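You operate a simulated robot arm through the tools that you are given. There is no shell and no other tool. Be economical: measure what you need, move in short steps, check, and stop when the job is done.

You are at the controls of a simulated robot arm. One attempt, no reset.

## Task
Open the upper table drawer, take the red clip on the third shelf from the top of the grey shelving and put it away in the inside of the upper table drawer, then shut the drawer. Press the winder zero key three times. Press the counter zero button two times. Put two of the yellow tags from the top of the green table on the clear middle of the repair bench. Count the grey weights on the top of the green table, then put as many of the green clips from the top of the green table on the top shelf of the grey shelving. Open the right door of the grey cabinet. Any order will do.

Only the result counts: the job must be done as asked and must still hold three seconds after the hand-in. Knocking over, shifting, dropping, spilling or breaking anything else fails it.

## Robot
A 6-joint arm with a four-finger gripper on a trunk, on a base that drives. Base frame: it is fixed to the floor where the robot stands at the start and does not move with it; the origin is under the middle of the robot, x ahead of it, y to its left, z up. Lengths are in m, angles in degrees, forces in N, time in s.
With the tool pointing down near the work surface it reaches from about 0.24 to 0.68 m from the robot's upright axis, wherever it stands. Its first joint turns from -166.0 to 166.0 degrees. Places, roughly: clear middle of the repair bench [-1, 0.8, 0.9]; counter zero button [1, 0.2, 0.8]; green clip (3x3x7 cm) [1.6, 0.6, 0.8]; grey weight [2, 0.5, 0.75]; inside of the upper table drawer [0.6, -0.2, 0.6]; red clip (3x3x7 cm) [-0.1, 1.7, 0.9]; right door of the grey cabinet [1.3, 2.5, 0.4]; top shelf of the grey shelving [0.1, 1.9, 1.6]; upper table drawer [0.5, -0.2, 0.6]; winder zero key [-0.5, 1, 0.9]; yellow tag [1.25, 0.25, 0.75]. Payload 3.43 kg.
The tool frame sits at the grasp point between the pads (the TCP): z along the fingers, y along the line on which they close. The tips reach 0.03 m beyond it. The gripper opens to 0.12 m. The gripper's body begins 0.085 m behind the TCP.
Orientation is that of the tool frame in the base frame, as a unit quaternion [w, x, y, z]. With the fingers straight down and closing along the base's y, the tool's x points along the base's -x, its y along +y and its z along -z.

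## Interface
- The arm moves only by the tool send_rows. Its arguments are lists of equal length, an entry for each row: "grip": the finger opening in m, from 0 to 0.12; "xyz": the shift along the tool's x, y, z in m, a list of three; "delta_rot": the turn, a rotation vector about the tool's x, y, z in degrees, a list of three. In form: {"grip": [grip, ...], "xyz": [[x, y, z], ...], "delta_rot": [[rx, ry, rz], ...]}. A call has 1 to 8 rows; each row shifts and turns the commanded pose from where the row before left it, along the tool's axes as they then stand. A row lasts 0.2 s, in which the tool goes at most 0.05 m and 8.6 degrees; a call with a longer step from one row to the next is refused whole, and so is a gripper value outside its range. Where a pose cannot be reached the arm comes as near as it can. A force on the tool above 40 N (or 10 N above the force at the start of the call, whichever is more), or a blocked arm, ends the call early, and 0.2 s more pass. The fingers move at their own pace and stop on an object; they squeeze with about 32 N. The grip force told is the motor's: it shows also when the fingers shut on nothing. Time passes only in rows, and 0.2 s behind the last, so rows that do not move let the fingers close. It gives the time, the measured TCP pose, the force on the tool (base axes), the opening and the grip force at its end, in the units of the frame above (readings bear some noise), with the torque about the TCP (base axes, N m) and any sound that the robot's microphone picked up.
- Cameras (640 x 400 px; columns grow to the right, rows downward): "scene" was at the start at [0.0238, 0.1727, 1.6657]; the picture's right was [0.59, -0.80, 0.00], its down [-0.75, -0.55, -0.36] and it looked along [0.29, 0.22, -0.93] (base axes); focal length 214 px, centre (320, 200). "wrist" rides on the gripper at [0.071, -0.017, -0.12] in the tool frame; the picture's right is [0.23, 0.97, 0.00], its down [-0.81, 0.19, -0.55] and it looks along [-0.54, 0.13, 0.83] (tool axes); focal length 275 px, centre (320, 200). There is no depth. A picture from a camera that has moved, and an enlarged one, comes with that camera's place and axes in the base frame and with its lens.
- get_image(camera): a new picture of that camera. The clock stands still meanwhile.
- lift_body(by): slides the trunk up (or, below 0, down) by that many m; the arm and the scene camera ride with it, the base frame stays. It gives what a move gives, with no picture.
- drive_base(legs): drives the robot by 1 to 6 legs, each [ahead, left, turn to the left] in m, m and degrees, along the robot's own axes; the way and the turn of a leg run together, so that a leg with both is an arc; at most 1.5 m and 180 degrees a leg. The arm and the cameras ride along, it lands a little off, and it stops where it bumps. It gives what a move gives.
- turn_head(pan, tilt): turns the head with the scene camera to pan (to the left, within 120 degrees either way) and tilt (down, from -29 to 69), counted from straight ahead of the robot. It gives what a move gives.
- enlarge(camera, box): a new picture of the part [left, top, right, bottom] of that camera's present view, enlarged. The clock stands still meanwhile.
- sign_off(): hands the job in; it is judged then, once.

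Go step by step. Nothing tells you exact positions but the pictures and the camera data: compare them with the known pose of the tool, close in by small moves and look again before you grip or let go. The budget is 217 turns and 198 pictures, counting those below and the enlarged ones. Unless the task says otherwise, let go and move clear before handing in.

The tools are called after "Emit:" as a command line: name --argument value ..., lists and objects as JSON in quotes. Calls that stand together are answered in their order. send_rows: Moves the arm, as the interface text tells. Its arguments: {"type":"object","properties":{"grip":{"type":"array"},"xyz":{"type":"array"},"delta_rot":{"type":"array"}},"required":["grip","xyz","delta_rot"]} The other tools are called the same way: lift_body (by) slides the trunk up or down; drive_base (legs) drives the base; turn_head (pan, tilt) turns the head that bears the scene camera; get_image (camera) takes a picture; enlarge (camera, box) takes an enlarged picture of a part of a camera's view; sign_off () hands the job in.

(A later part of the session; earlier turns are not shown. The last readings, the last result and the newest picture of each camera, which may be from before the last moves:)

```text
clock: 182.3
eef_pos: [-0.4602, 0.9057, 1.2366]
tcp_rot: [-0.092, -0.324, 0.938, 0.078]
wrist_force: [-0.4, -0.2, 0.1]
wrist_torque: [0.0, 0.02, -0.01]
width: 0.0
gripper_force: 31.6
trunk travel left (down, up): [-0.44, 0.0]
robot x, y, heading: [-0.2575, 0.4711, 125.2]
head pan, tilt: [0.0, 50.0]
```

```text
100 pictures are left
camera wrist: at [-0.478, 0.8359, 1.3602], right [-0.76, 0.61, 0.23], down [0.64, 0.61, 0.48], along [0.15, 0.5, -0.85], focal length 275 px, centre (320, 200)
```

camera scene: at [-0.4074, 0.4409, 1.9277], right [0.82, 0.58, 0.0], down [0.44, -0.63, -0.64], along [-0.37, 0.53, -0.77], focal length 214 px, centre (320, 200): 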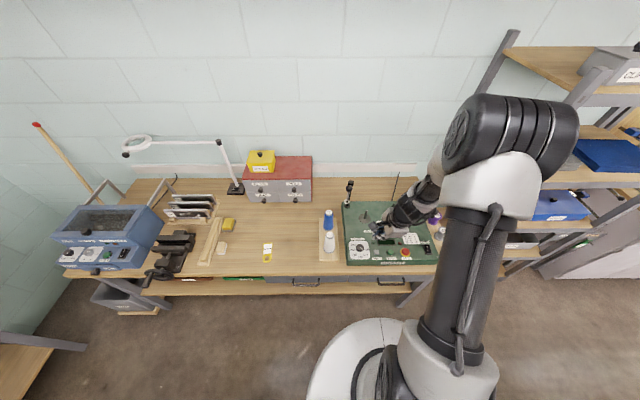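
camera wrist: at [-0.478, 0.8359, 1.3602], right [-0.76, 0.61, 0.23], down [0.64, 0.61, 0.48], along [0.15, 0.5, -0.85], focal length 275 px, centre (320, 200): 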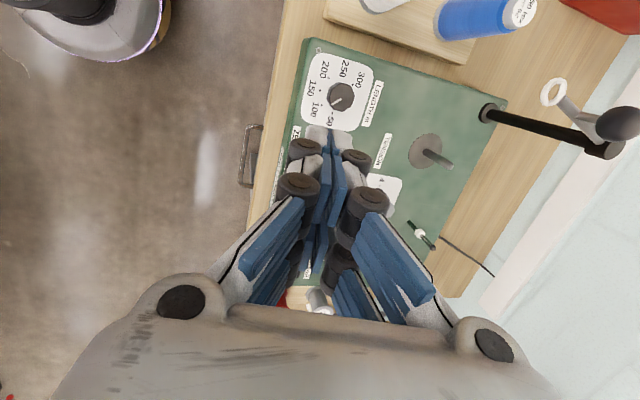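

Emit:
enlarge --camera "scene" --box '[330, 190, 450, 270]'

Emit:
enlarge --camera "wrist" --box '[260, 30, 480, 210]'

```text
5.00 times, centred on (390, 230) of scene
camera zoom: at [-0.4074, 0.4409, 1.9277], right [0.82, 0.58, 0.0], down [0.44, -0.63, -0.64], along [-0.37, 0.53, -0.77], focal length 1072 px, centre (-30, 50)
```

zoom: 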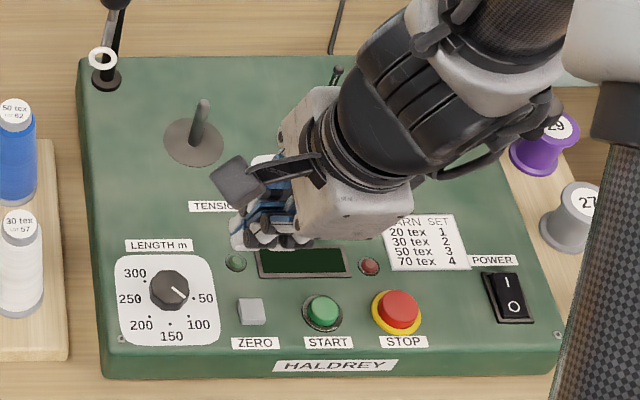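

```text
2.22 times, centred on (370, 120) of wrist
camera zoom: at [-0.478, 0.8359, 1.3602], right [-0.76, 0.61, 0.23], down [0.64, 0.61, 0.48], along [0.15, 0.5, -0.85], focal length 612 px, centre (209, 378)
```

zoom: 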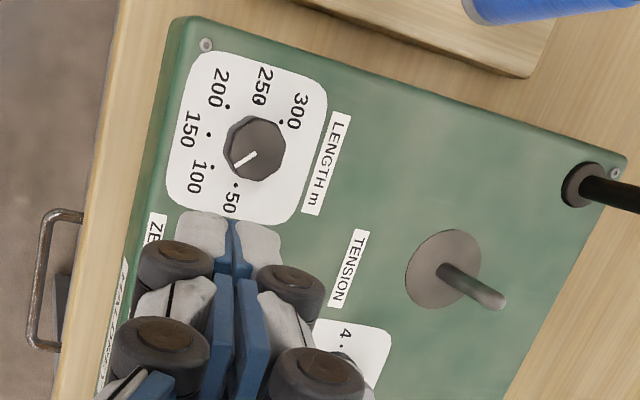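

The ZERO key is the grey square at the front left of START. I straighten the tool, move above it and descend partway.

Emit:
send_rows --grip '[0, 0, 0, 0, 0, 0]' --xyz '[[-0.027, 0.032, 0], [-0.027, 0.032, 0], [0, 0, 0.03], [0, 0, 0.03], [0, 0, 0.03], [0, 0, 0.03]]' --delta_rot '[[6, -3.55, 0], [6, -3.55, 0], [0, 0, 0], [0, 0, 0], [0, 0, 0], [0, 0, 0]]'

Emit:
get_image --camera "wrist"

Emit:
enlarge --camera "scene" --box '[330, 190, 450, 270]'

```text
clock: 183.7
eef_pos: [-0.4567, 0.9917, 1.1213]
tcp_rot: [0.001, -0.326, 0.945, -0.001]
wrist_force: [-0.2, -0.2, 0.1]
wrist_torque: [-0.04, -0.01, 0.0]
width: 0.0
gripper_force: 32.0
trunk travel left (down, up): [-0.44, 0.0]
robot x, y, heading: [-0.2598, 0.4741, 125.4]
head pan, tilt: [0.0, 50.0]
```

```text
97 pictures are left
camera wrist: at [-0.504, 0.9324, 1.2426], right [-0.78, 0.62, 0.0], down [0.52, 0.65, 0.55], along [0.35, 0.43, -0.83], focal length 275 px, centre (320, 200)
```

wrist: 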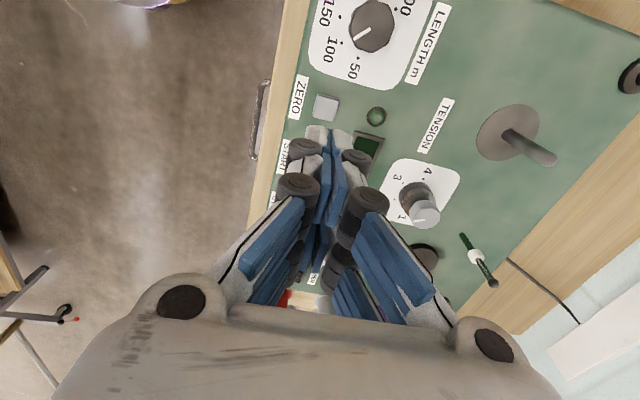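

```text
5.00 times, centred on (390, 230) of scene
camera zoom: at [-0.4085, 0.4415, 1.9276], right [0.82, 0.58, 0.0], down [0.44, -0.63, -0.64], along [-0.37, 0.53, -0.77], focal length 1072 px, centre (-30, 50)
```

zoom: 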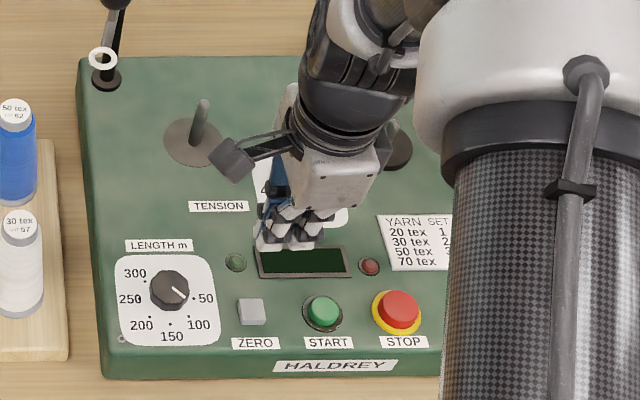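

Emit:
send_rows --grip '[0, 0, 0, 0]' --xyz '[[0, 0.005, 0.03], [0, 0, 0.035], [0, 0, 0.035], [0, 0, 0.02]]' --delta_rot '[[0, 0, 0], [0, 0, 0], [0, 0, 0], [0, 0, 0]]'

Emit:
get_image --camera "wrist"

Emit:
enlarge --camera "scene" --box '[330, 190, 450, 270]'

```text
clock: 184.7
eef_pos: [-0.4586, 0.9936, 1.0008]
tcp_rot: [0.0, -0.327, 0.945, -0.001]
wrist_force: [-0.2, -0.6, -0.8]
wrist_torque: [0.0, -0.02, -0.03]
width: 0.0001
gripper_force: 31.6
trunk travel left (down, up): [-0.44, 0.0]
robot x, y, heading: [-0.2563, 0.4741, 125.1]
head pan, tilt: [0.0, 50.0]
```

```text
95 pictures are left
camera wrist: at [-0.5045, 0.9355, 1.1223], right [-0.78, 0.62, 0.0], down [0.52, 0.65, 0.55], along [0.35, 0.43, -0.83], focal length 275 px, centre (320, 200)
```

wrist: 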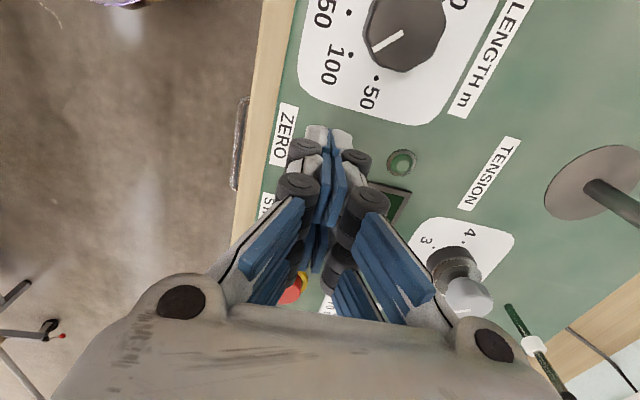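

```text
5.00 times, centred on (390, 230) of scene
camera zoom: at [-0.408, 0.4406, 1.9277], right [0.82, 0.58, 0.0], down [0.44, -0.63, -0.64], along [-0.37, 0.53, -0.77], focal length 1072 px, centre (-30, 50)
```

zoom: 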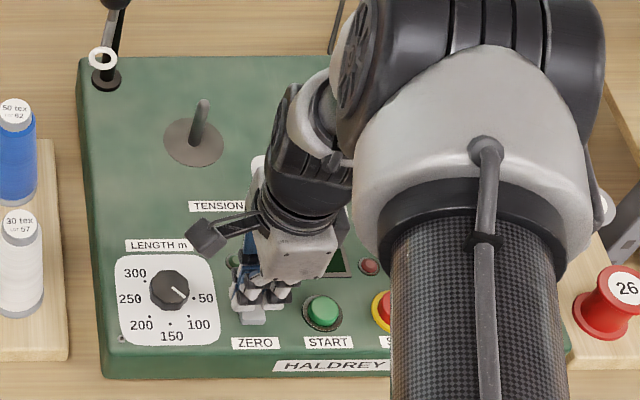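

The tips are right above the ZERO key, about 2 cm. Press.

Emit:
send_rows --grip '[0, 0, 0]' --xyz '[[0, 0, 0.014], [0, 0, 0.005], [0, 0, 0.004]]' --delta_rot '[[0, 0, 0], [0, 0, 0], [0, 0, 0]]'

```text
clock: 185.5
eef_pos: [-0.4589, 0.992, 0.9784]
tcp_rot: [0.0, -0.326, 0.945, -0.001]
wrist_force: [-0.6, 0.7, 0.2]
wrist_torque: [-0.01, -0.02, -0.01]
width: 0.0
gripper_force: 32.1
trunk travel left (down, up): [-0.44, 0.0]
robot x, y, heading: [-0.2644, 0.4736, 125.2]
head pan, tilt: [0.0, 50.0]
```

Emit:
send_rows --grip '[0, 0, 0]' --xyz '[[0, 0, 0.004], [0, 0, 0.004], [0, 0, 0.004]]' --delta_rot '[[0, 0, 0], [0, 0, 0], [0, 0, 0]]'

```text
clock: 186.3
eef_pos: [-0.4592, 0.9916, 0.9669]
tcp_rot: [0.0, -0.327, 0.945, 0.0]
wrist_force: [1.7, -2.2, 12.1]
wrist_torque: [-0.03, -0.08, 0.0]
width: 0.0059
gripper_force: 33.7
trunk travel left (down, up): [-0.44, 0.0]
robot x, y, heading: [-0.2593, 0.4728, 125.1]
head pan, tilt: [0.0, 50.0]
heard: click
```

Click 1. Release and press again.

Emit:
send_rows --grip '[0, 0]' --xyz '[[0, 0, -0.02], [0, 0, 0]]' --delta_rot '[[0, 0, 0], [0, 0, 0]]'

Emit:
send_rows --grip '[0, 0, 0]' --xyz '[[0, 0, 0.012], [0, 0, 0.005], [0, 0, 0.004]]' --delta_rot '[[0, 0, 0], [0, 0, 0], [0, 0, 0]]'

```text
clock: 186.9
eef_pos: [-0.4591, 0.991, 0.9862]
tcp_rot: [-0.001, -0.326, 0.945, -0.002]
wrist_force: [0.2, -0.1, 0.8]
wrist_torque: [-0.03, -0.02, 0.01]
width: 0.0
gripper_force: 34.0
trunk travel left (down, up): [-0.44, 0.0]
robot x, y, heading: [-0.2618, 0.4748, 125.1]
head pan, tilt: [0.0, 50.0]
```

```text
clock: 187.7
eef_pos: [-0.4598, 0.9914, 0.9677]
tcp_rot: [0.0, -0.327, 0.945, 0.001]
wrist_force: [1.9, -1.5, 15.8]
wrist_torque: [-0.02, -0.08, -0.05]
width: 0.006
gripper_force: 33.1
trunk travel left (down, up): [-0.44, 0.0]
robot x, y, heading: [-0.258, 0.474, 125.0]
head pan, tilt: [0.0, 50.0]
heard: click
```

Click 2; once more.

Emit:
send_rows --grip '[0, 0]' --xyz '[[0, 0, -0.02], [0, 0, 0]]' --delta_rot '[[0, 0, 0], [0, 0, 0]]'

Emit:
send_rows --grip '[0, 0, 0]' --xyz '[[0, 0, 0.012], [0, 0, 0.005], [0, 0, 0.004]]' --delta_rot '[[0, 0, 0], [0, 0, 0], [0, 0, 0]]'

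Emit:
send_rows --grip '[0, 0, 0, 0, 0, 0]' --xyz '[[0, 0, -0.03], [0, 0, -0.04], [0, 0, -0.04], [0, 0, -0.04], [0, 0, -0.04], [0, 0, -0.04]]' --delta_rot '[[0, 0, 0], [0, 0, 0], [0, 0, 0], [0, 0, 0], [0, 0, 0], [0, 0, 0]]'

Emit:
enlarge --camera "scene" --box '[240, 180, 450, 280]'

```text
clock: 188.3
eef_pos: [-0.4598, 0.9898, 0.9852]
tcp_rot: [0.0, -0.326, 0.945, -0.003]
wrist_force: [0.0, 0.0, -0.2]
wrist_torque: [-0.05, 0.01, -0.02]
width: 0.0001
gripper_force: 33.9
trunk travel left (down, up): [-0.44, 0.0]
robot x, y, heading: [-0.2567, 0.4743, 125.1]
head pan, tilt: [0.0, 50.0]
```

```text
clock: 189.1
eef_pos: [-0.4599, 0.9913, 0.9667]
tcp_rot: [0.0, -0.326, 0.945, 0.001]
wrist_force: [1.6, -1.4, 17.0]
wrist_torque: [-0.01, -0.05, 0.0]
width: 0.0059
gripper_force: 33.0
trunk travel left (down, up): [-0.44, 0.0]
robot x, y, heading: [-0.2565, 0.4728, 125.0]
head pan, tilt: [0.0, 50.0]
heard: click
```

```text
clock: 190.5
eef_pos: [-0.4592, 0.9898, 1.1959]
tcp_rot: [-0.001, -0.326, 0.945, -0.001]
wrist_force: [0.2, 0.5, 0.5]
wrist_torque: [0.01, 0.01, 0.04]
width: 0.0
gripper_force: 33.5
trunk travel left (down, up): [-0.44, 0.0]
robot x, y, heading: [-0.2607, 0.474, 124.9]
head pan, tilt: [0.0, 50.0]
```

```text
3.05 times, centred on (345, 230) of scene
camera zoom: at [-0.4073, 0.4391, 1.9277], right [0.82, 0.58, 0.0], down [0.44, -0.63, -0.64], along [-0.37, 0.53, -0.77], focal length 654 px, centre (244, 109)
```

zoom: 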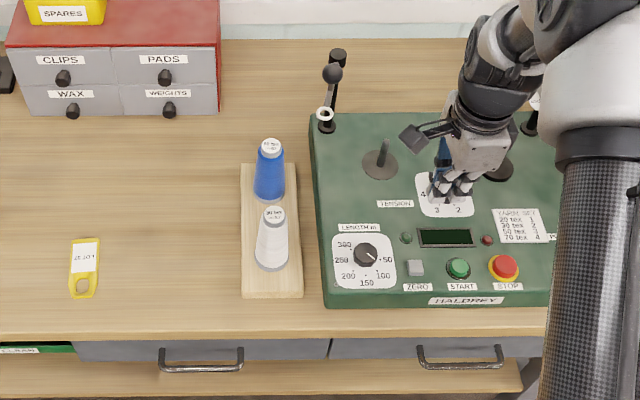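

Three clicks. Back to the table for the second tag.

Emit:
drive_base --legs '[[-0.25, 0, 0], [0, 0, 90], [0, 0, 89]]'

```text
clock: 200.1
eef_pos: [0.1092, -0.2357, 1.1951]
tcp_rot: [-0.002, 0.937, 0.349, 0.0]
wrist_force: [0.3, -0.3, -0.2]
wrist_torque: [0.02, 0.01, 0.0]
width: 0.0
gripper_force: 33.8
trunk travel left (down, up): [-0.44, 0.0]
robot x, y, heading: [-0.1155, 0.2736, -52.2]
head pan, tilt: [0.0, 50.0]
```

Emit:
drive_base --legs '[[0, 0, -3.9], [0, 0.6, 0], [0.16, 0.565, 0]]'

Emit:
turn_head --pan 5 --tilt 65

Emit:
get_image --camera "wrist"

Emit:
get_image --camera "scene"

```text
clock: 206.8
eef_pos: [1.1219, 0.2719, 1.1936]
tcp_rot: [-0.002, 0.948, 0.318, 0.0]
wrist_force: [-0.2, -0.3, -0.2]
wrist_torque: [-0.01, 0.01, -0.02]
width: 0.0
gripper_force: 33.5
trunk travel left (down, up): [-0.44, 0.0]
robot x, y, heading: [0.934, 0.7896, -55.5]
head pan, tilt: [0.0, 50.0]
```

```text
clock: 207.6
eef_pos: [1.1215, 0.272, 1.1935]
tcp_rot: [-0.001, 0.948, 0.319, -0.001]
wrist_force: [0.4, -0.6, 0.7]
wrist_torque: [0.0, 0.01, -0.01]
width: 0.0
gripper_force: 33.8
trunk travel left (down, up): [-0.44, 0.0]
robot x, y, heading: [0.9337, 0.7922, -55.8]
head pan, tilt: [5.0, 65.0]
```

```text
92 pictures are left
camera wrist: at [1.1683, 0.3265, 1.3164], right [0.77, -0.64, 0.0], down [-0.53, -0.64, 0.55], along [-0.35, -0.42, -0.83], focal length 275 px, centre (320, 200)
```

wrist: 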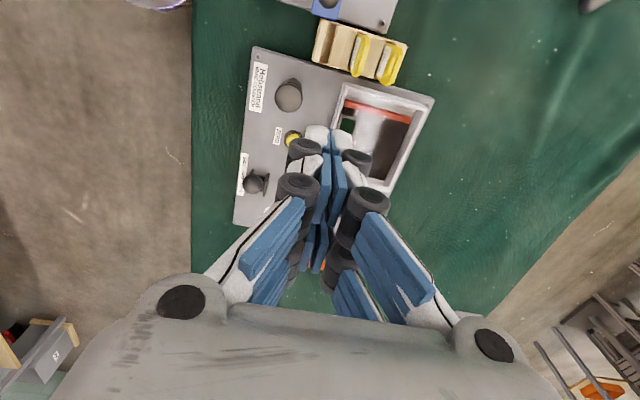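

```text
91 pictures are left
camera scene: at [1.0717, 0.838, 1.9096], right [-0.78, -0.63, 0.0], down [-0.57, 0.7, -0.42], along [0.27, -0.33, -0.91], focal length 214 px, centre (320, 200)
```

scene: 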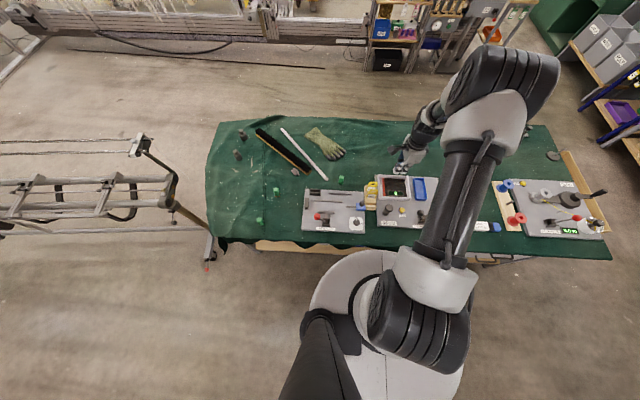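

Emit:
lift_body --by -0.06

Emit:
send_rows --grip '[0.02, 0.035, 0.035, 0.035, 0.035, 0.035, 0.035]' --xyz '[[0.016, 0.027, 0], [0.016, 0.027, 0], [0, 0, 0.045], [0, 0, 0.045], [0, 0, 0.045], [0, 0, 0.045], [0, 0, 0.01]]' --delta_rot '[[0, 0, 1], [0, 0, 1], [0, 0, 0], [0, 0, 0], [0, 0, 0], [0, 0, 0], [0, 0, 0]]'

Emit:
get_image --camera "wrist"

Emit:
enlarge --camera "scene" --box '[310, 140, 430, 215]'

```text
clock: 208.6
eef_pos: [1.1215, 0.2707, 1.1349]
tcp_rot: [-0.001, 0.948, 0.318, -0.001]
wrist_force: [0.0, 0.2, 0.0]
wrist_torque: [0.03, 0.02, 0.0]
width: 0.0003
gripper_force: 33.2
trunk travel left (down, up): [-0.38, 0.06]
robot x, y, heading: [0.9274, 0.7911, -55.9]
head pan, tilt: [5.0, 65.0]
```

```text
clock: 210.2
eef_pos: [1.1786, 0.2476, 0.9448]
tcp_rot: [-0.001, 0.953, 0.302, 0.0]
wrist_force: [0.0, -1.1, -0.2]
wrist_torque: [0.02, 0.01, 0.0]
width: 0.0348
gripper_force: 0.1
trunk travel left (down, up): [-0.38, 0.06]
robot x, y, heading: [0.9285, 0.7909, -56.1]
head pan, tilt: [5.0, 65.0]
```

```text
90 pictures are left
camera wrist: at [1.227, 0.3012, 1.0657], right [0.75, -0.66, 0.0], down [-0.55, -0.62, 0.55], along [-0.37, -0.41, -0.83], focal length 275 px, centre (320, 200)
```

wrist: 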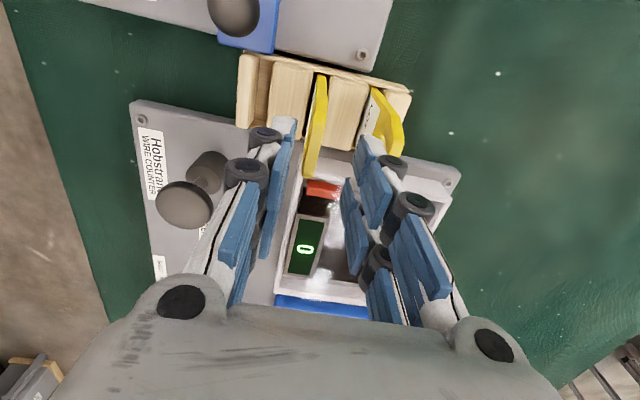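

```text
5.33 times, centred on (370, 178) of scene
camera zoom: at [1.0719, 0.8384, 1.8496], right [-0.77, -0.63, 0.0], down [-0.57, 0.7, -0.42], along [0.27, -0.33, -0.91], focal length 1144 px, centre (53, 320)
```

zoom: 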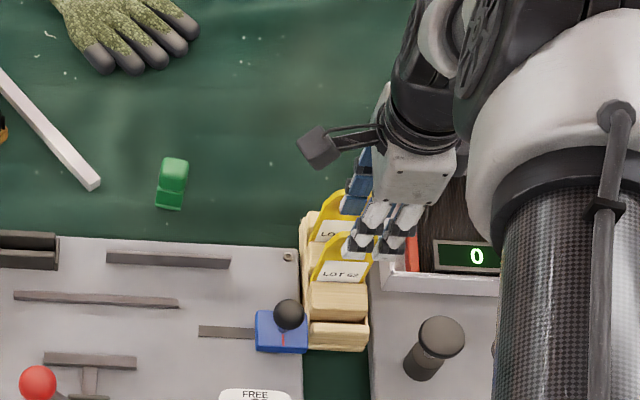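

Emit:
send_rows --grip '[0.035, 0.035, 0.035, 0.01, 0.0, 0.0]' --xyz '[[0.004, 0, 0.02], [0, 0, 0.02], [0, 0, 0.02], [0, 0, 0], [0, 0, 0], [0, 0, 0]]' --delta_rot '[[0, 0, 0], [0, 0, 0], [0, 0, 0], [0, 0, 0], [0, 0, 0], [0, 0, 0]]'

Emit:
get_image --camera "wrist"

```text
clock: 211.6
eef_pos: [1.1822, 0.2515, 0.8846]
tcp_rot: [-0.003, 0.954, 0.301, 0.0]
wrist_force: [-4.7, 6.2, 0.0]
wrist_torque: [0.22, 0.28, 0.2]
width: 0.0066
gripper_force: 27.8
trunk travel left (down, up): [-0.38, 0.06]
robot x, y, heading: [0.9277, 0.7904, -55.6]
head pan, tilt: [5.0, 65.0]
```

```text
88 pictures are left
camera wrist: at [1.2307, 0.3056, 1.0058], right [0.75, -0.66, -0.01], down [-0.55, -0.63, 0.55], along [-0.37, -0.41, -0.83], focal length 275 px, centre (320, 200)
```

wrist: 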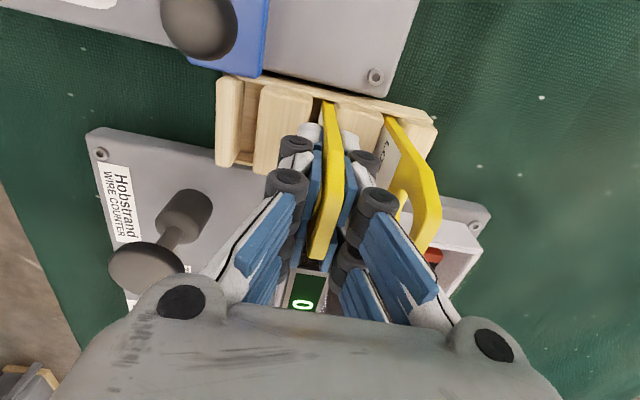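

Gripped the second tag; lift out and check.

Emit:
send_rows --grip '[0, 0, 0, 0, 0, 0]' --xyz '[[0, 0, -0.015], [0, 0, -0.02], [0, 0, -0.03], [0, 0, -0.04], [0, 0, -0.04], [0, 0, -0.04]]' --delta_rot '[[0, 0, 0], [0, 0, 0], [0, 0, 0], [0, 0, 0], [0, 0, 0], [0, 0, 0]]'

Emit:
get_image --camera "wrist"

```text
clock: 213.0
eef_pos: [1.1847, 0.25, 1.071]
tcp_rot: [0.0, 0.953, 0.302, 0.0]
wrist_force: [-0.6, 0.2, -0.7]
wrist_torque: [-0.03, -0.03, 0.0]
width: 0.006
gripper_force: 31.8
trunk travel left (down, up): [-0.38, 0.06]
robot x, y, heading: [0.9262, 0.789, -55.8]
head pan, tilt: [5.0, 65.0]
```

```text
87 pictures are left
camera wrist: at [1.2326, 0.3049, 1.1935], right [0.75, -0.66, 0.0], down [-0.55, -0.62, 0.55], along [-0.37, -0.41, -0.83], focal length 275 px, centre (320, 200)
```

wrist: 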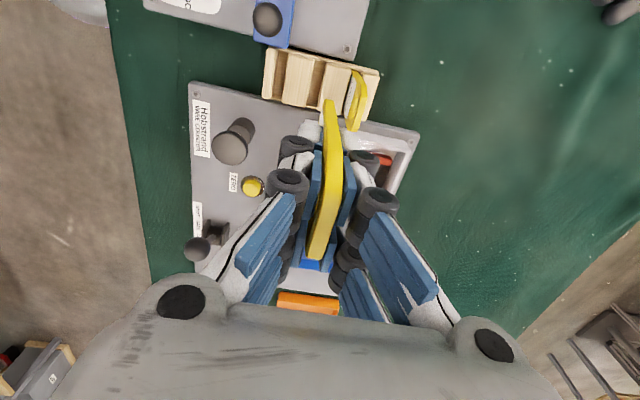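

Second tag out. Drive to the bench again.

Emit:
drive_base --legs '[[-0.25, 0, 0], [0, 0, 92.5], [0, 0, 92], [0, 0.88, 0], [0, 0.85, 0]]'

Emit:
turn_head --pan 0 --tilt 50

Emit:
get_image --camera "scene"

```text
clock: 231.1
eef_pos: [-0.872, 0.4371, 1.0709]
tcp_rot: [0.0, -0.332, 0.943, 0.0]
wrist_force: [-0.8, 0.1, -0.4]
wrist_torque: [0.03, -0.02, 0.03]
width: 0.0061
gripper_force: 31.8
trunk travel left (down, up): [-0.38, 0.06]
robot x, y, heading: [-0.5867, -0.0857, 127.8]
head pan, tilt: [5.0, 65.0]
```

```text
clock: 231.9
eef_pos: [-0.8707, 0.4368, 1.0716]
tcp_rot: [-0.001, -0.332, 0.943, -0.002]
wrist_force: [0.0, 0.1, 0.1]
wrist_torque: [0.01, -0.03, -0.01]
width: 0.0062
gripper_force: 31.6
trunk travel left (down, up): [-0.38, 0.06]
robot x, y, heading: [-0.5875, -0.0869, 127.7]
head pan, tilt: [0.0, 50.0]
```

```text
86 pictures are left
camera scene: at [-0.731, -0.1268, 1.8676], right [0.79, 0.61, 0.0], down [0.47, -0.61, -0.64], along [-0.39, 0.51, -0.77], focal length 214 px, centre (320, 200)
```

scene: 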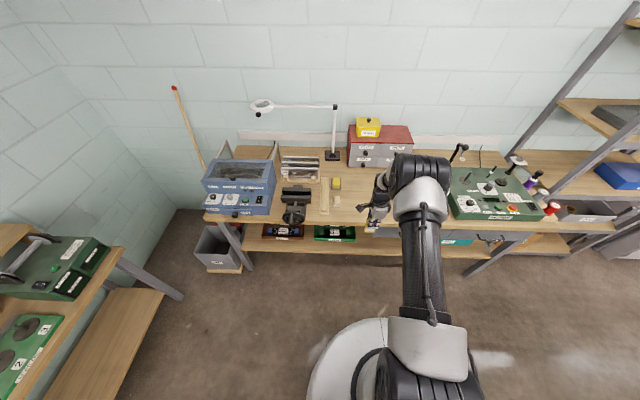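

Emit:
drive_base --legs '[[0.35, 0, -2]]'

Emit:
send_rows --grip '[0, 0, 0, 0, 0, 0]' --xyz '[[0, 0, 0], [0, 0, 0], [0, 0, 0], [0, 0, 0], [0, 0, 0], [0, 0, 0]]' --delta_rot '[[-8.3, 0, 0], [-8.3, 0, 0], [-8.3, 0, 0], [-8.3, 0, 0], [-8.3, 0, 0], [0, 0, 0]]'

Emit:
lift_body --by -0.1

Emit:
get_image --camera "wrist"

Emit:
get_image --camera "scene"

```text
clock: 234.1
eef_pos: [-1.0623, 0.7292, 1.0704]
tcp_rot: [0.0, -0.314, 0.95, -0.001]
wrist_force: [0.6, -0.3, -1.1]
wrist_torque: [-0.01, 0.01, 0.01]
width: 0.0063
gripper_force: 32.0
trunk travel left (down, up): [-0.38, 0.06]
robot x, y, heading: [-0.7939, 0.1935, 125.5]
head pan, tilt: [0.0, 50.0]
```

```text
clock: 235.5
eef_pos: [-1.0726, 0.7186, 1.0696]
tcp_rot: [-0.11, -0.306, 0.916, 0.235]
wrist_force: [-0.3, -0.3, -0.6]
wrist_torque: [0.0, -0.01, 0.0]
width: 0.006
gripper_force: 32.2
out of reach, approached as far as the arm can: row 3, 4
trunk travel left (down, up): [-0.38, 0.06]
robot x, y, heading: [-0.7946, 0.1943, 125.8]
head pan, tilt: [0.0, 50.0]
```

```text
clock: 236.9
eef_pos: [-1.0735, 0.7185, 0.9702]
tcp_rot: [-0.109, -0.305, 0.916, 0.236]
wrist_force: [-0.2, -0.3, 0.1]
wrist_torque: [0.03, -0.03, 0.01]
width: 0.0063
gripper_force: 31.9
trunk travel left (down, up): [-0.28, 0.16]
robot x, y, heading: [-0.7921, 0.1965, 125.8]
head pan, tilt: [0.0, 50.0]
```

```text
85 pictures are left
camera wrist: at [-1.08, 0.6189, 1.0711], right [-0.68, 0.54, 0.5], down [0.73, 0.43, 0.53], along [0.07, 0.72, -0.69], focal length 275 px, centre (320, 200)
```

wrist: 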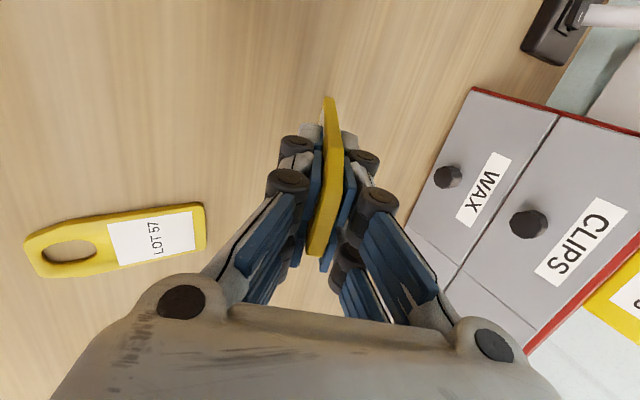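

```text
84 pictures are left
camera scene: at [-0.9419, 0.1592, 1.7678], right [0.81, 0.58, 0.0], down [0.45, -0.62, -0.64], along [-0.38, 0.52, -0.77], focal length 214 px, centre (320, 200)
```

scene: 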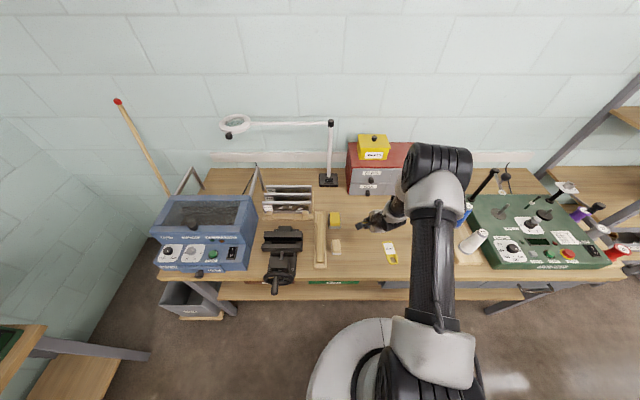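

Emit:
send_rows --grip '[0, 0, 0, 0, 0, 0, 0]' --xyz '[[-0.0005, -0.005, 0.0087], [-0.0005, -0.005, 0.0087], [-0.0005, -0.005, 0.0087], [-0.0003, -0.003, 0.005], [-0.0003, -0.003, 0.005], [-0.0003, -0.0025, 0.0043], [-0.0003, -0.0025, 0.0043]]' --delta_rot '[[0, 0, 0], [0, 0, 0], [0, 0, 0], [0, 0, 0], [0, 0, 0], [0, 0, 0], [0, 0, 0]]'

```text
clock: 238.5
eef_pos: [-1.0749, 0.7194, 0.9222]
tcp_rot: [-0.111, -0.307, 0.914, 0.241]
wrist_force: [-0.7, -6.1, 35.0]
wrist_torque: [1.0, 0.25, 0.01]
width: 0.0068
gripper_force: 31.9
trunk travel left (down, up): [-0.28, 0.16]
robot x, y, heading: [-0.7897, 0.1929, 125.8]
head pan, tilt: [0.0, 50.0]
```

Emit:
send_rows --grip '[0, 0.02, 0.04, 0.05, 0.05, 0.05, 0.05]' --xyz '[[0, 0.002, -0.003], [0, 0, 0], [0, 0, 0], [0, 0, 0], [0, 0, -0.02], [0, 0, -0.04], [0, 0, -0.04]]' --delta_rot '[[0, 0, 0], [0, 0, 0], [0, 0, 0], [0, 0, 0], [0, 0, 0], [0, 0, 0], [0, 0, 0]]'

Emit:
lift_body --by 0.15

Emit:
get_image --camera "wrist"

Emit:
enlarge --camera "scene" --box '[290, 170, 450, 270]'

```text
clock: 240.1
eef_pos: [-1.0378, 0.6816, 1.0059]
tcp_rot: [-0.11, -0.305, 0.916, 0.235]
wrist_force: [0.1, -0.5, -0.3]
wrist_torque: [0.06, -0.01, -0.01]
width: 0.0503
gripper_force: 0.2
trunk travel left (down, up): [-0.28, 0.16]
robot x, y, heading: [-0.7926, 0.1955, 125.8]
head pan, tilt: [0.0, 50.0]
```

```text
clock: 241.8
eef_pos: [-1.0363, 0.6824, 1.1558]
tcp_rot: [-0.11, -0.306, 0.916, 0.235]
wrist_force: [-0.5, 0.5, -0.4]
wrist_torque: [0.04, 0.02, -0.02]
width: 0.0501
gripper_force: 0.0
trunk travel left (down, up): [-0.43, 0.01]
robot x, y, heading: [-0.7959, 0.197, 125.8]
head pan, tilt: [0.0, 50.0]
```

```text
83 pictures are left
camera wrist: at [-1.044, 0.5821, 1.2567], right [-0.68, 0.54, 0.5], down [0.73, 0.43, 0.53], along [0.07, 0.72, -0.69], focal length 275 px, centre (320, 200)
```

wrist: 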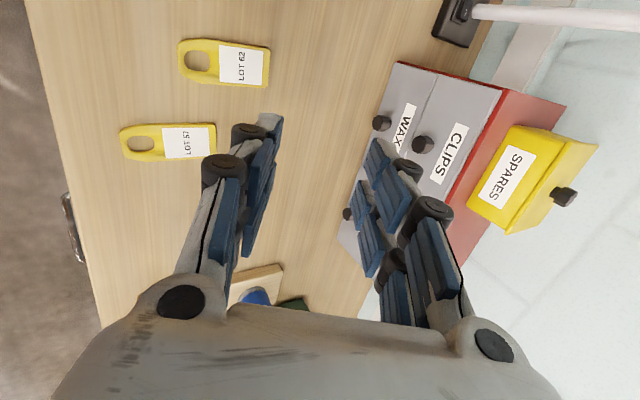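

```text
4.00 times, centred on (370, 220) of scene
camera zoom: at [-0.942, 0.1593, 1.9176], right [0.81, 0.58, 0.0], down [0.45, -0.62, -0.64], along [-0.38, 0.52, -0.77], focal length 858 px, centre (120, 120)
```

zoom: 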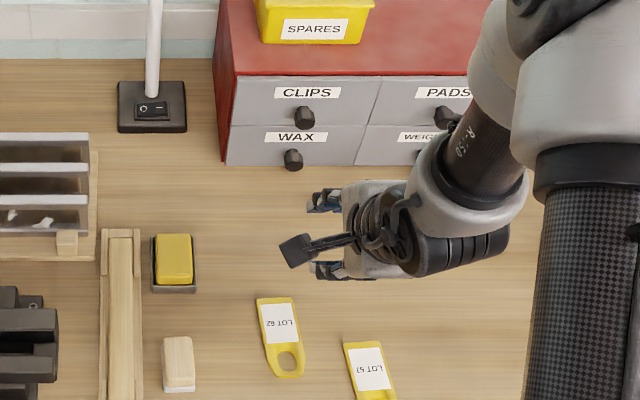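

Both tags lie flat in the clear middle. Next the green clips: back off, turn, and drive along the table to its far end, straightening the hand.

Emit:
send_rows --grip '[0.06, 0.06, 0.06, 0.06, 0.06]' --xyz '[[0, 0, 0], [0, 0, 0], [0, 0, 0], [0, 0, 0], [0, 0, 0]]' --delta_rot '[[6.3, -0.7, 0], [6.3, -0.7, 0], [6.3, -0.7, 0], [6.3, -0.7, 0], [5.4, -0.7, 0]]'

Emit:
drive_base --legs '[[-0.25, 0, 0], [0, 0, 89.5], [0, 0, 89.5], [0, 1.2, 0]]'

```text
clock: 243.0
eef_pos: [-1.0589, 0.6728, 1.1529]
tcp_rot: [-0.069, -0.327, 0.942, 0.031]
wrist_force: [0.1, 0.1, 0.3]
wrist_torque: [-0.04, -0.02, 0.02]
width: 0.0599
gripper_force: 0.0
out of reach, approached as far as the arm can: row 3, 4, 5
trunk travel left (down, up): [-0.43, 0.01]
robot x, y, heading: [-0.7917, 0.1922, 125.6]
head pan, tilt: [0.0, 50.0]
```

```text
clock: 258.1
eef_pos: [0.6116, 0.1816, 1.1544]
tcp_rot: [0.031, 0.946, 0.315, 0.069]
wrist_force: [-0.1, -0.2, -1.2]
wrist_torque: [-0.05, 0.0, 0.03]
width: 0.0602
gripper_force: 0.1
trunk travel left (down, up): [-0.43, 0.01]
robot x, y, heading: [0.3594, 0.6676, -56.0]
head pan, tilt: [0.0, 50.0]
```

Emit:
drive_base --legs '[[0, 1.15, 0], [0.15, 0, 0]]'

Emit:
turn_head --pan 5 --tilt 60

Emit:
get_image --camera "scene"

Emit:
get_image --camera "wrist"

```text
clock: 264.9
eef_pos: [1.625, 0.6795, 1.1543]
tcp_rot: [0.032, 0.948, 0.308, 0.068]
wrist_force: [1.1, -0.3, -0.7]
wrist_torque: [0.04, -0.02, 0.01]
width: 0.0597
gripper_force: 0.1
trunk travel left (down, up): [-0.43, 0.01]
robot x, y, heading: [1.3801, 1.1681, -56.6]
head pan, tilt: [0.0, 50.0]
```

```text
clock: 265.6
eef_pos: [1.6243, 0.679, 1.1552]
tcp_rot: [0.031, 0.948, 0.309, 0.067]
wrist_force: [-0.2, 0.5, 1.0]
wrist_torque: [-0.02, -0.01, 0.01]
width: 0.0599
gripper_force: 0.1
trunk travel left (down, up): [-0.43, 0.01]
robot x, y, heading: [1.3789, 1.1664, -56.4]
head pan, tilt: [5.0, 60.0]
```

```text
81 pictures are left
camera scene: at [1.5252, 1.207, 1.9052], right [-0.79, -0.62, 0.0], down [-0.54, 0.68, -0.5], along [0.31, -0.39, -0.87], focal length 214 px, centre (320, 200)
```

scene: 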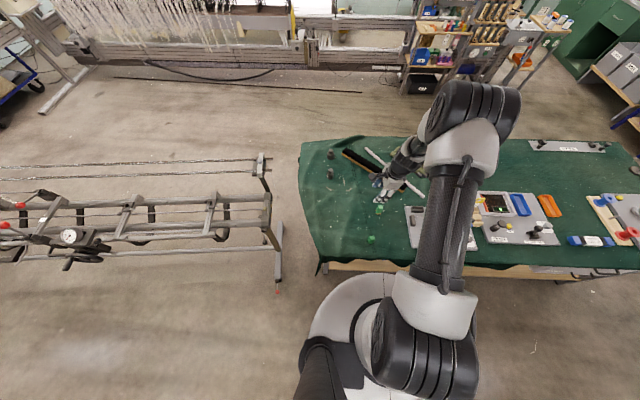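

```text
80 pictures are left
camera wrist: at [1.6537, 0.7363, 1.2812], right [0.75, -0.65, 0.12], down [-0.62, -0.62, 0.48], along [-0.23, -0.44, -0.87], focal length 275 px, centre (320, 200)
```

wrist: 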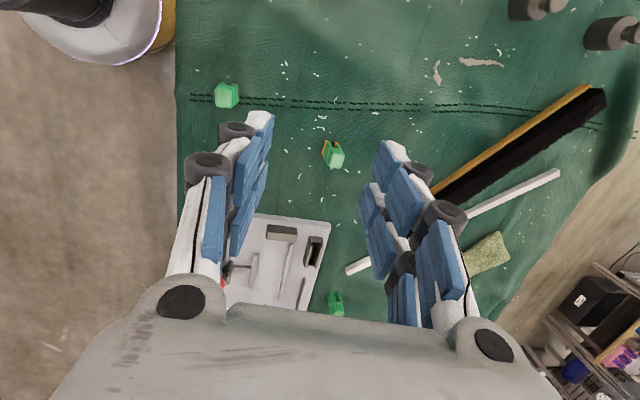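

Emit:
enlarge --camera "scene" --box '[300, 130, 440, 260]'

Emit:
enlarge --camera "wrist" --box '[190, 60, 390, 190]'

```text
3.08 times, centred on (370, 195) of scene
camera zoom: at [1.5252, 1.207, 1.9052], right [-0.79, -0.62, 0.0], down [-0.54, 0.68, -0.5], along [0.31, -0.39, -0.87], focal length 660 px, centre (166, 215)
```

zoom: 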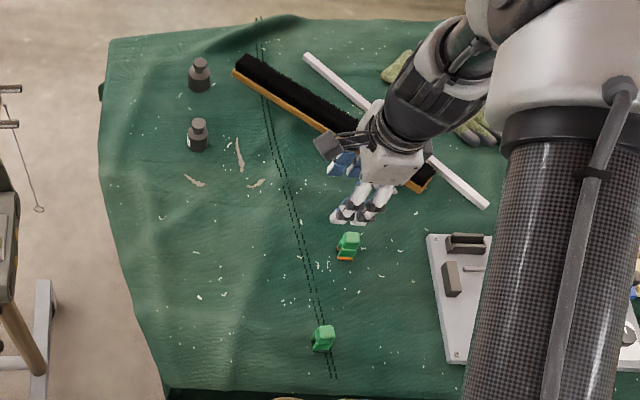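

```text
3.08 times, centred on (290, 125) of wrist
camera zoom: at [1.6537, 0.7363, 1.2812], right [0.75, -0.65, 0.12], down [-0.62, -0.62, 0.48], along [-0.23, -0.44, -0.87], focal length 847 px, centre (412, 431)
```

zoom: 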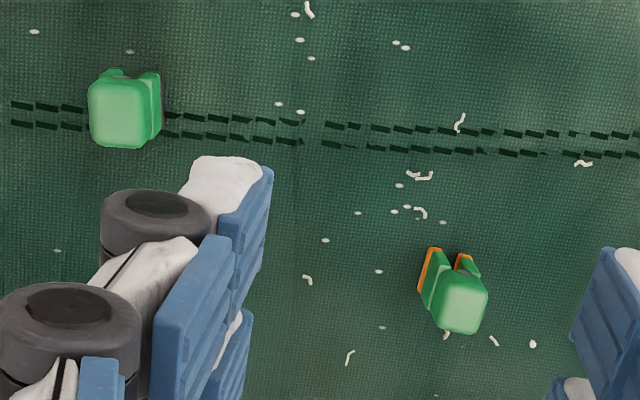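

Exactly two grey weights. I'll take the near clip A at ≈(1.55, 0.74); straighten the tool, move above it and lower.

Emit:
send_rows --grip '[0.06, 0.06, 0.06, 0.06]' --xyz '[[-0.008, -0.03, 0], [-0.008, -0.03, 0], [-0.008, -0.03, 0], [0, 0, 0]]' --delta_rot '[[2.8, -3.1, 0], [2.9, -3.1, 0], [0, 0, 0], [0, 0, 0]]'

Emit:
lift_body --by -0.25

Emit:
get_image --camera "wrist"

Emit:
enlarge --camera "scene" --box '[320, 170, 460, 270]'

```text
clock: 266.6
eef_pos: [1.5512, 0.7382, 1.1493]
tcp_rot: [0.001, 0.951, 0.308, 0.001]
wrist_force: [0.6, 0.3, -0.5]
wrist_torque: [0.0, 0.05, -0.05]
width: 0.0603
gripper_force: 0.0
trunk travel left (down, up): [-0.43, 0.01]
robot x, y, heading: [1.378, 1.1642, -56.8]
head pan, tilt: [5.0, 60.0]
```

```text
clock: 269.1
eef_pos: [1.5503, 0.7388, 0.899]
tcp_rot: [0.002, 0.951, 0.309, 0.002]
wrist_force: [-0.4, -0.5, -0.3]
wrist_torque: [-0.01, 0.03, -0.02]
width: 0.0602
gripper_force: 0.1
trunk travel left (down, up): [-0.18, 0.26]
robot x, y, heading: [1.3755, 1.1673, -56.8]
head pan, tilt: [5.0, 60.0]
```

```text
77 pictures are left
camera wrist: at [1.598, 0.7929, 1.0206], right [0.76, -0.65, 0.0], down [-0.55, -0.63, 0.55], along [-0.36, -0.42, -0.83], focal length 275 px, centre (320, 200)
```

wrist: 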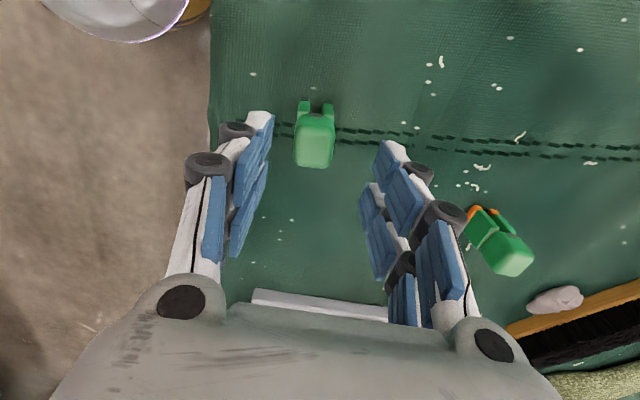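

```text
4.00 times, centred on (390, 220) of scene
camera zoom: at [1.5255, 1.2068, 1.6552], right [-0.78, -0.62, 0.0], down [-0.54, 0.68, -0.5], along [0.31, -0.39, -0.87], focal length 858 px, centre (40, 120)
```

zoom: 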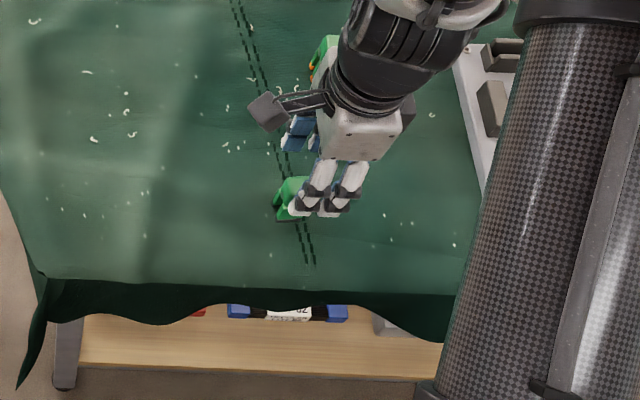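

Emit:
send_rows --grip '[0.06, 0.06, 0.06, 0.06]' --xyz '[[-0.013, -0.004, 0.02], [0, 0, 0.03], [0, 0, 0.03], [0, 0, 0.015]]' --delta_rot '[[0, 0, 0], [0, 0, 0], [0, 0, 0], [0, 0, 0]]'

Emit:
get_image --camera "wrist"

```text
clock: 270.0
eef_pos: [1.5382, 0.7323, 0.8283]
tcp_rot: [0.001, 0.951, 0.308, 0.0]
wrist_force: [-5.2, 6.8, 26.1]
wrist_torque: [0.29, 0.63, -0.07]
width: 0.0578
gripper_force: 12.1
trunk travel left (down, up): [-0.18, 0.26]
robot x, y, heading: [1.383, 1.1682, -56.6]
head pan, tilt: [5.0, 60.0]
stopped in row 4: the force on the tool passed its limit at 132 N (the readings are from after the stop); the commanded pose is now the measured one
```

```text
75 pictures are left
camera wrist: at [1.5853, 0.7873, 0.9505], right [0.76, -0.65, 0.0], down [-0.55, -0.63, 0.55], along [-0.36, -0.42, -0.83], focal length 275 px, centre (320, 200)
```

wrist: 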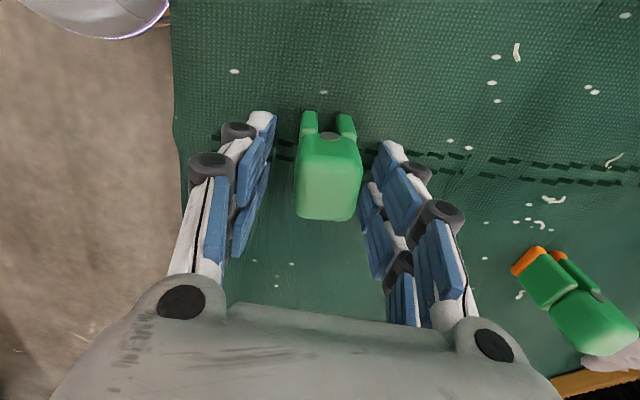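

Fingertips touched the table top (higher than I assumed), and the clip is between the fingers. Ease up and close.

Emit:
send_rows --grip '[0.06, 0.04, 0.02, 0.0, 0.0]' --xyz '[[0, 0, -0.006], [0, 0, 0], [0, 0, 0], [0, 0, 0], [0, 0, 0]]' --delta_rot '[[0, 0, 0], [0, 0, 0], [0, 0, 0], [0, 0, 0], [0, 0, 0]]'

Emit:
get_image --camera "wrist"

Emit:
enlarge --camera "scene" --box '[320, 170, 460, 270]'

```text
clock: 271.2
eef_pos: [1.5388, 0.7306, 0.8325]
tcp_rot: [0.0, 0.951, 0.309, 0.001]
wrist_force: [-0.4, 0.1, 0.6]
wrist_torque: [0.02, -0.03, 0.01]
width: 0.0237
gripper_force: 30.4
trunk travel left (down, up): [-0.18, 0.26]
robot x, y, heading: [1.3812, 1.1673, -56.9]
head pan, tilt: [5.0, 60.0]
```

```text
74 pictures are left
camera wrist: at [1.5859, 0.785, 0.9547], right [0.76, -0.65, 0.0], down [-0.55, -0.63, 0.55], along [-0.36, -0.42, -0.83], focal length 275 px, centre (320, 200)
```

wrist: 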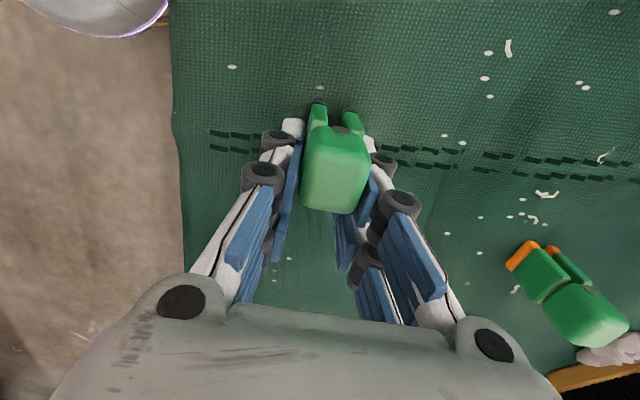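

```text
4.00 times, centred on (390, 220) of scene
camera zoom: at [1.5256, 1.2066, 1.6551], right [-0.78, -0.62, 0.0], down [-0.54, 0.68, -0.5], along [0.31, -0.39, -0.87], focal length 858 px, centre (40, 120)
```

zoom: 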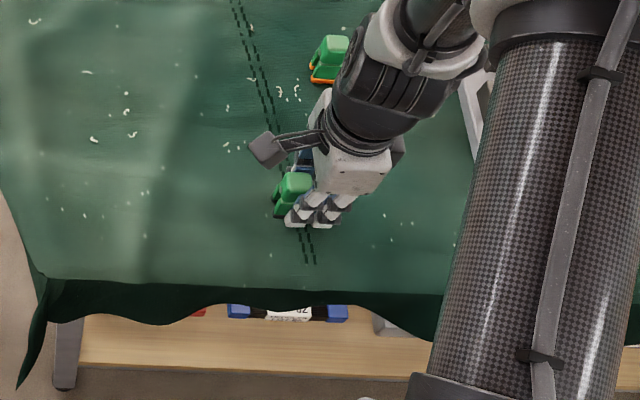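

Clip held. Lift and drive to the shelving.

Emit:
send_rows --grip '[0, 0, 0, 0]' --xyz '[[0, 0, -0.02], [0, 0, -0.03], [0, 0, -0.03], [0, 0, -0.03]]' --delta_rot '[[0, 0, 0], [0, 0, 0], [0, 0, 0], [0, 0, 0]]'

Emit:
lift_body --by 0.26

Emit:
drive_base --legs '[[-0.15, 0, 0], [0, 0, 91], [0, 0, 91.5], [0, 0.74, 0]]'

Emit:
turn_head --pan 0 --tilt 30

Emit:
get_image --camera "scene"

```text
clock: 272.2
eef_pos: [1.5389, 0.7319, 0.9436]
tcp_rot: [0.0, 0.951, 0.308, 0.001]
wrist_force: [-1.5, -0.3, -0.2]
wrist_torque: [-0.01, 0.01, -0.01]
width: 0.0238
gripper_force: 31.8
trunk travel left (down, up): [-0.18, 0.26]
robot x, y, heading: [1.3781, 1.1644, -56.7]
head pan, tilt: [5.0, 60.0]
```

```text
clock: 274.8
eef_pos: [1.5401, 0.7316, 1.2042]
tcp_rot: [0.001, 0.951, 0.309, 0.001]
wrist_force: [0.5, 0.1, -0.3]
wrist_torque: [-0.02, 0.02, 0.01]
width: 0.0237
gripper_force: 32.6
trunk travel left (down, up): [-0.44, 0.0]
robot x, y, heading: [1.38, 1.1652, -56.5]
head pan, tilt: [5.0, 60.0]
```

```text
clock: 287.6
eef_pos: [0.5172, 1.2811, 1.2036]
tcp_rot: [-0.001, -0.33, 0.944, 0.001]
wrist_force: [-0.3, 0.5, -1.0]
wrist_torque: [-0.03, -0.02, 0.0]
width: 0.0237
gripper_force: 32.1
trunk travel left (down, up): [-0.44, 0.0]
robot x, y, heading: [0.7003, 0.8547, 125.8]
head pan, tilt: [5.0, 60.0]
```

```text
clock: 288.6
eef_pos: [0.5187, 1.2826, 1.2034]
tcp_rot: [-0.001, -0.33, 0.944, 0.001]
wrist_force: [0.4, 1.1, 0.7]
wrist_torque: [0.03, -0.03, 0.03]
width: 0.0237
gripper_force: 31.9
trunk travel left (down, up): [-0.44, 0.0]
robot x, y, heading: [0.6977, 0.8536, 125.6]
head pan, tilt: [0.0, 30.0]
```

```text
72 pictures are left
camera scene: at [0.5414, 0.8298, 1.9571], right [0.81, 0.59, 0.0], down [0.29, -0.41, -0.87], along [-0.51, 0.7, -0.5], focal length 214 px, centre (320, 200)
```

scene: 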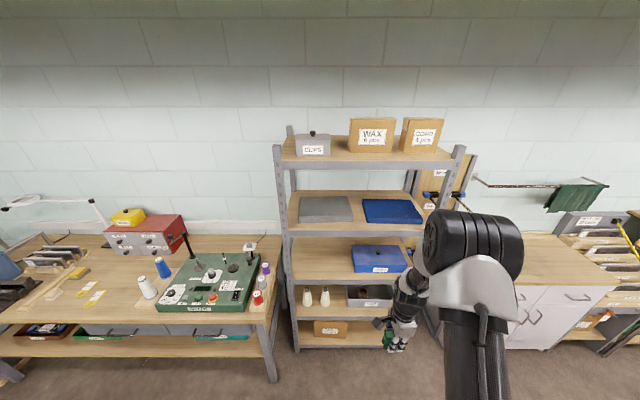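

I test raising the hand to top-shelf height with the tool tilted forward, in free space.

Emit:
send_rows --grip '[0, 0, 0, 0, 0, 0, 0, 0]' --xyz '[[0, 0, -0.045], [0, 0.0065, -0.0445], [0, 0.0128, -0.0431], [0, 0.0189, -0.0408], [0, 0.0246, -0.0377], [0, 0.0297, -0.0338], [0, 0.0345, -0.0289], [0, 0.0345, -0.0289]]' --delta_rot '[[-8.3, 0, 0], [-8.3, 0, 0], [-8.3, 0, 0], [-8.3, 0, 0], [-8.3, 0, 0], [-8.3, 0, 0], [0, 0, 0], [0, 0, 0]]'

Emit:
get_image --camera "scene"

```text
clock: 290.4
eef_pos: [0.5215, 1.2832, 1.5679]
tcp_rot: [-0.14, -0.299, 0.856, 0.398]
wrist_force: [0.5, 0.0, -0.9]
wrist_torque: [0.01, 0.0, -0.02]
width: 0.0236
gripper_force: 32.1
trunk travel left (down, up): [-0.44, 0.0]
robot x, y, heading: [0.6994, 0.8559, 125.7]
head pan, tilt: [0.0, 30.0]
```

```text
71 pictures are left
camera scene: at [0.5419, 0.8281, 1.9572], right [0.81, 0.59, 0.0], down [0.29, -0.4, -0.87], along [-0.51, 0.7, -0.5], focal length 214 px, centre (320, 200)
```

scene: 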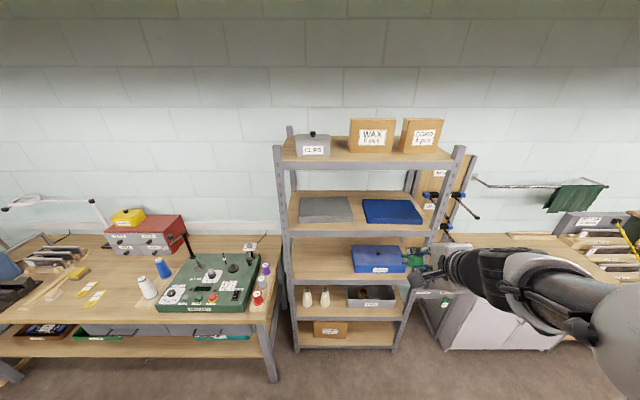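

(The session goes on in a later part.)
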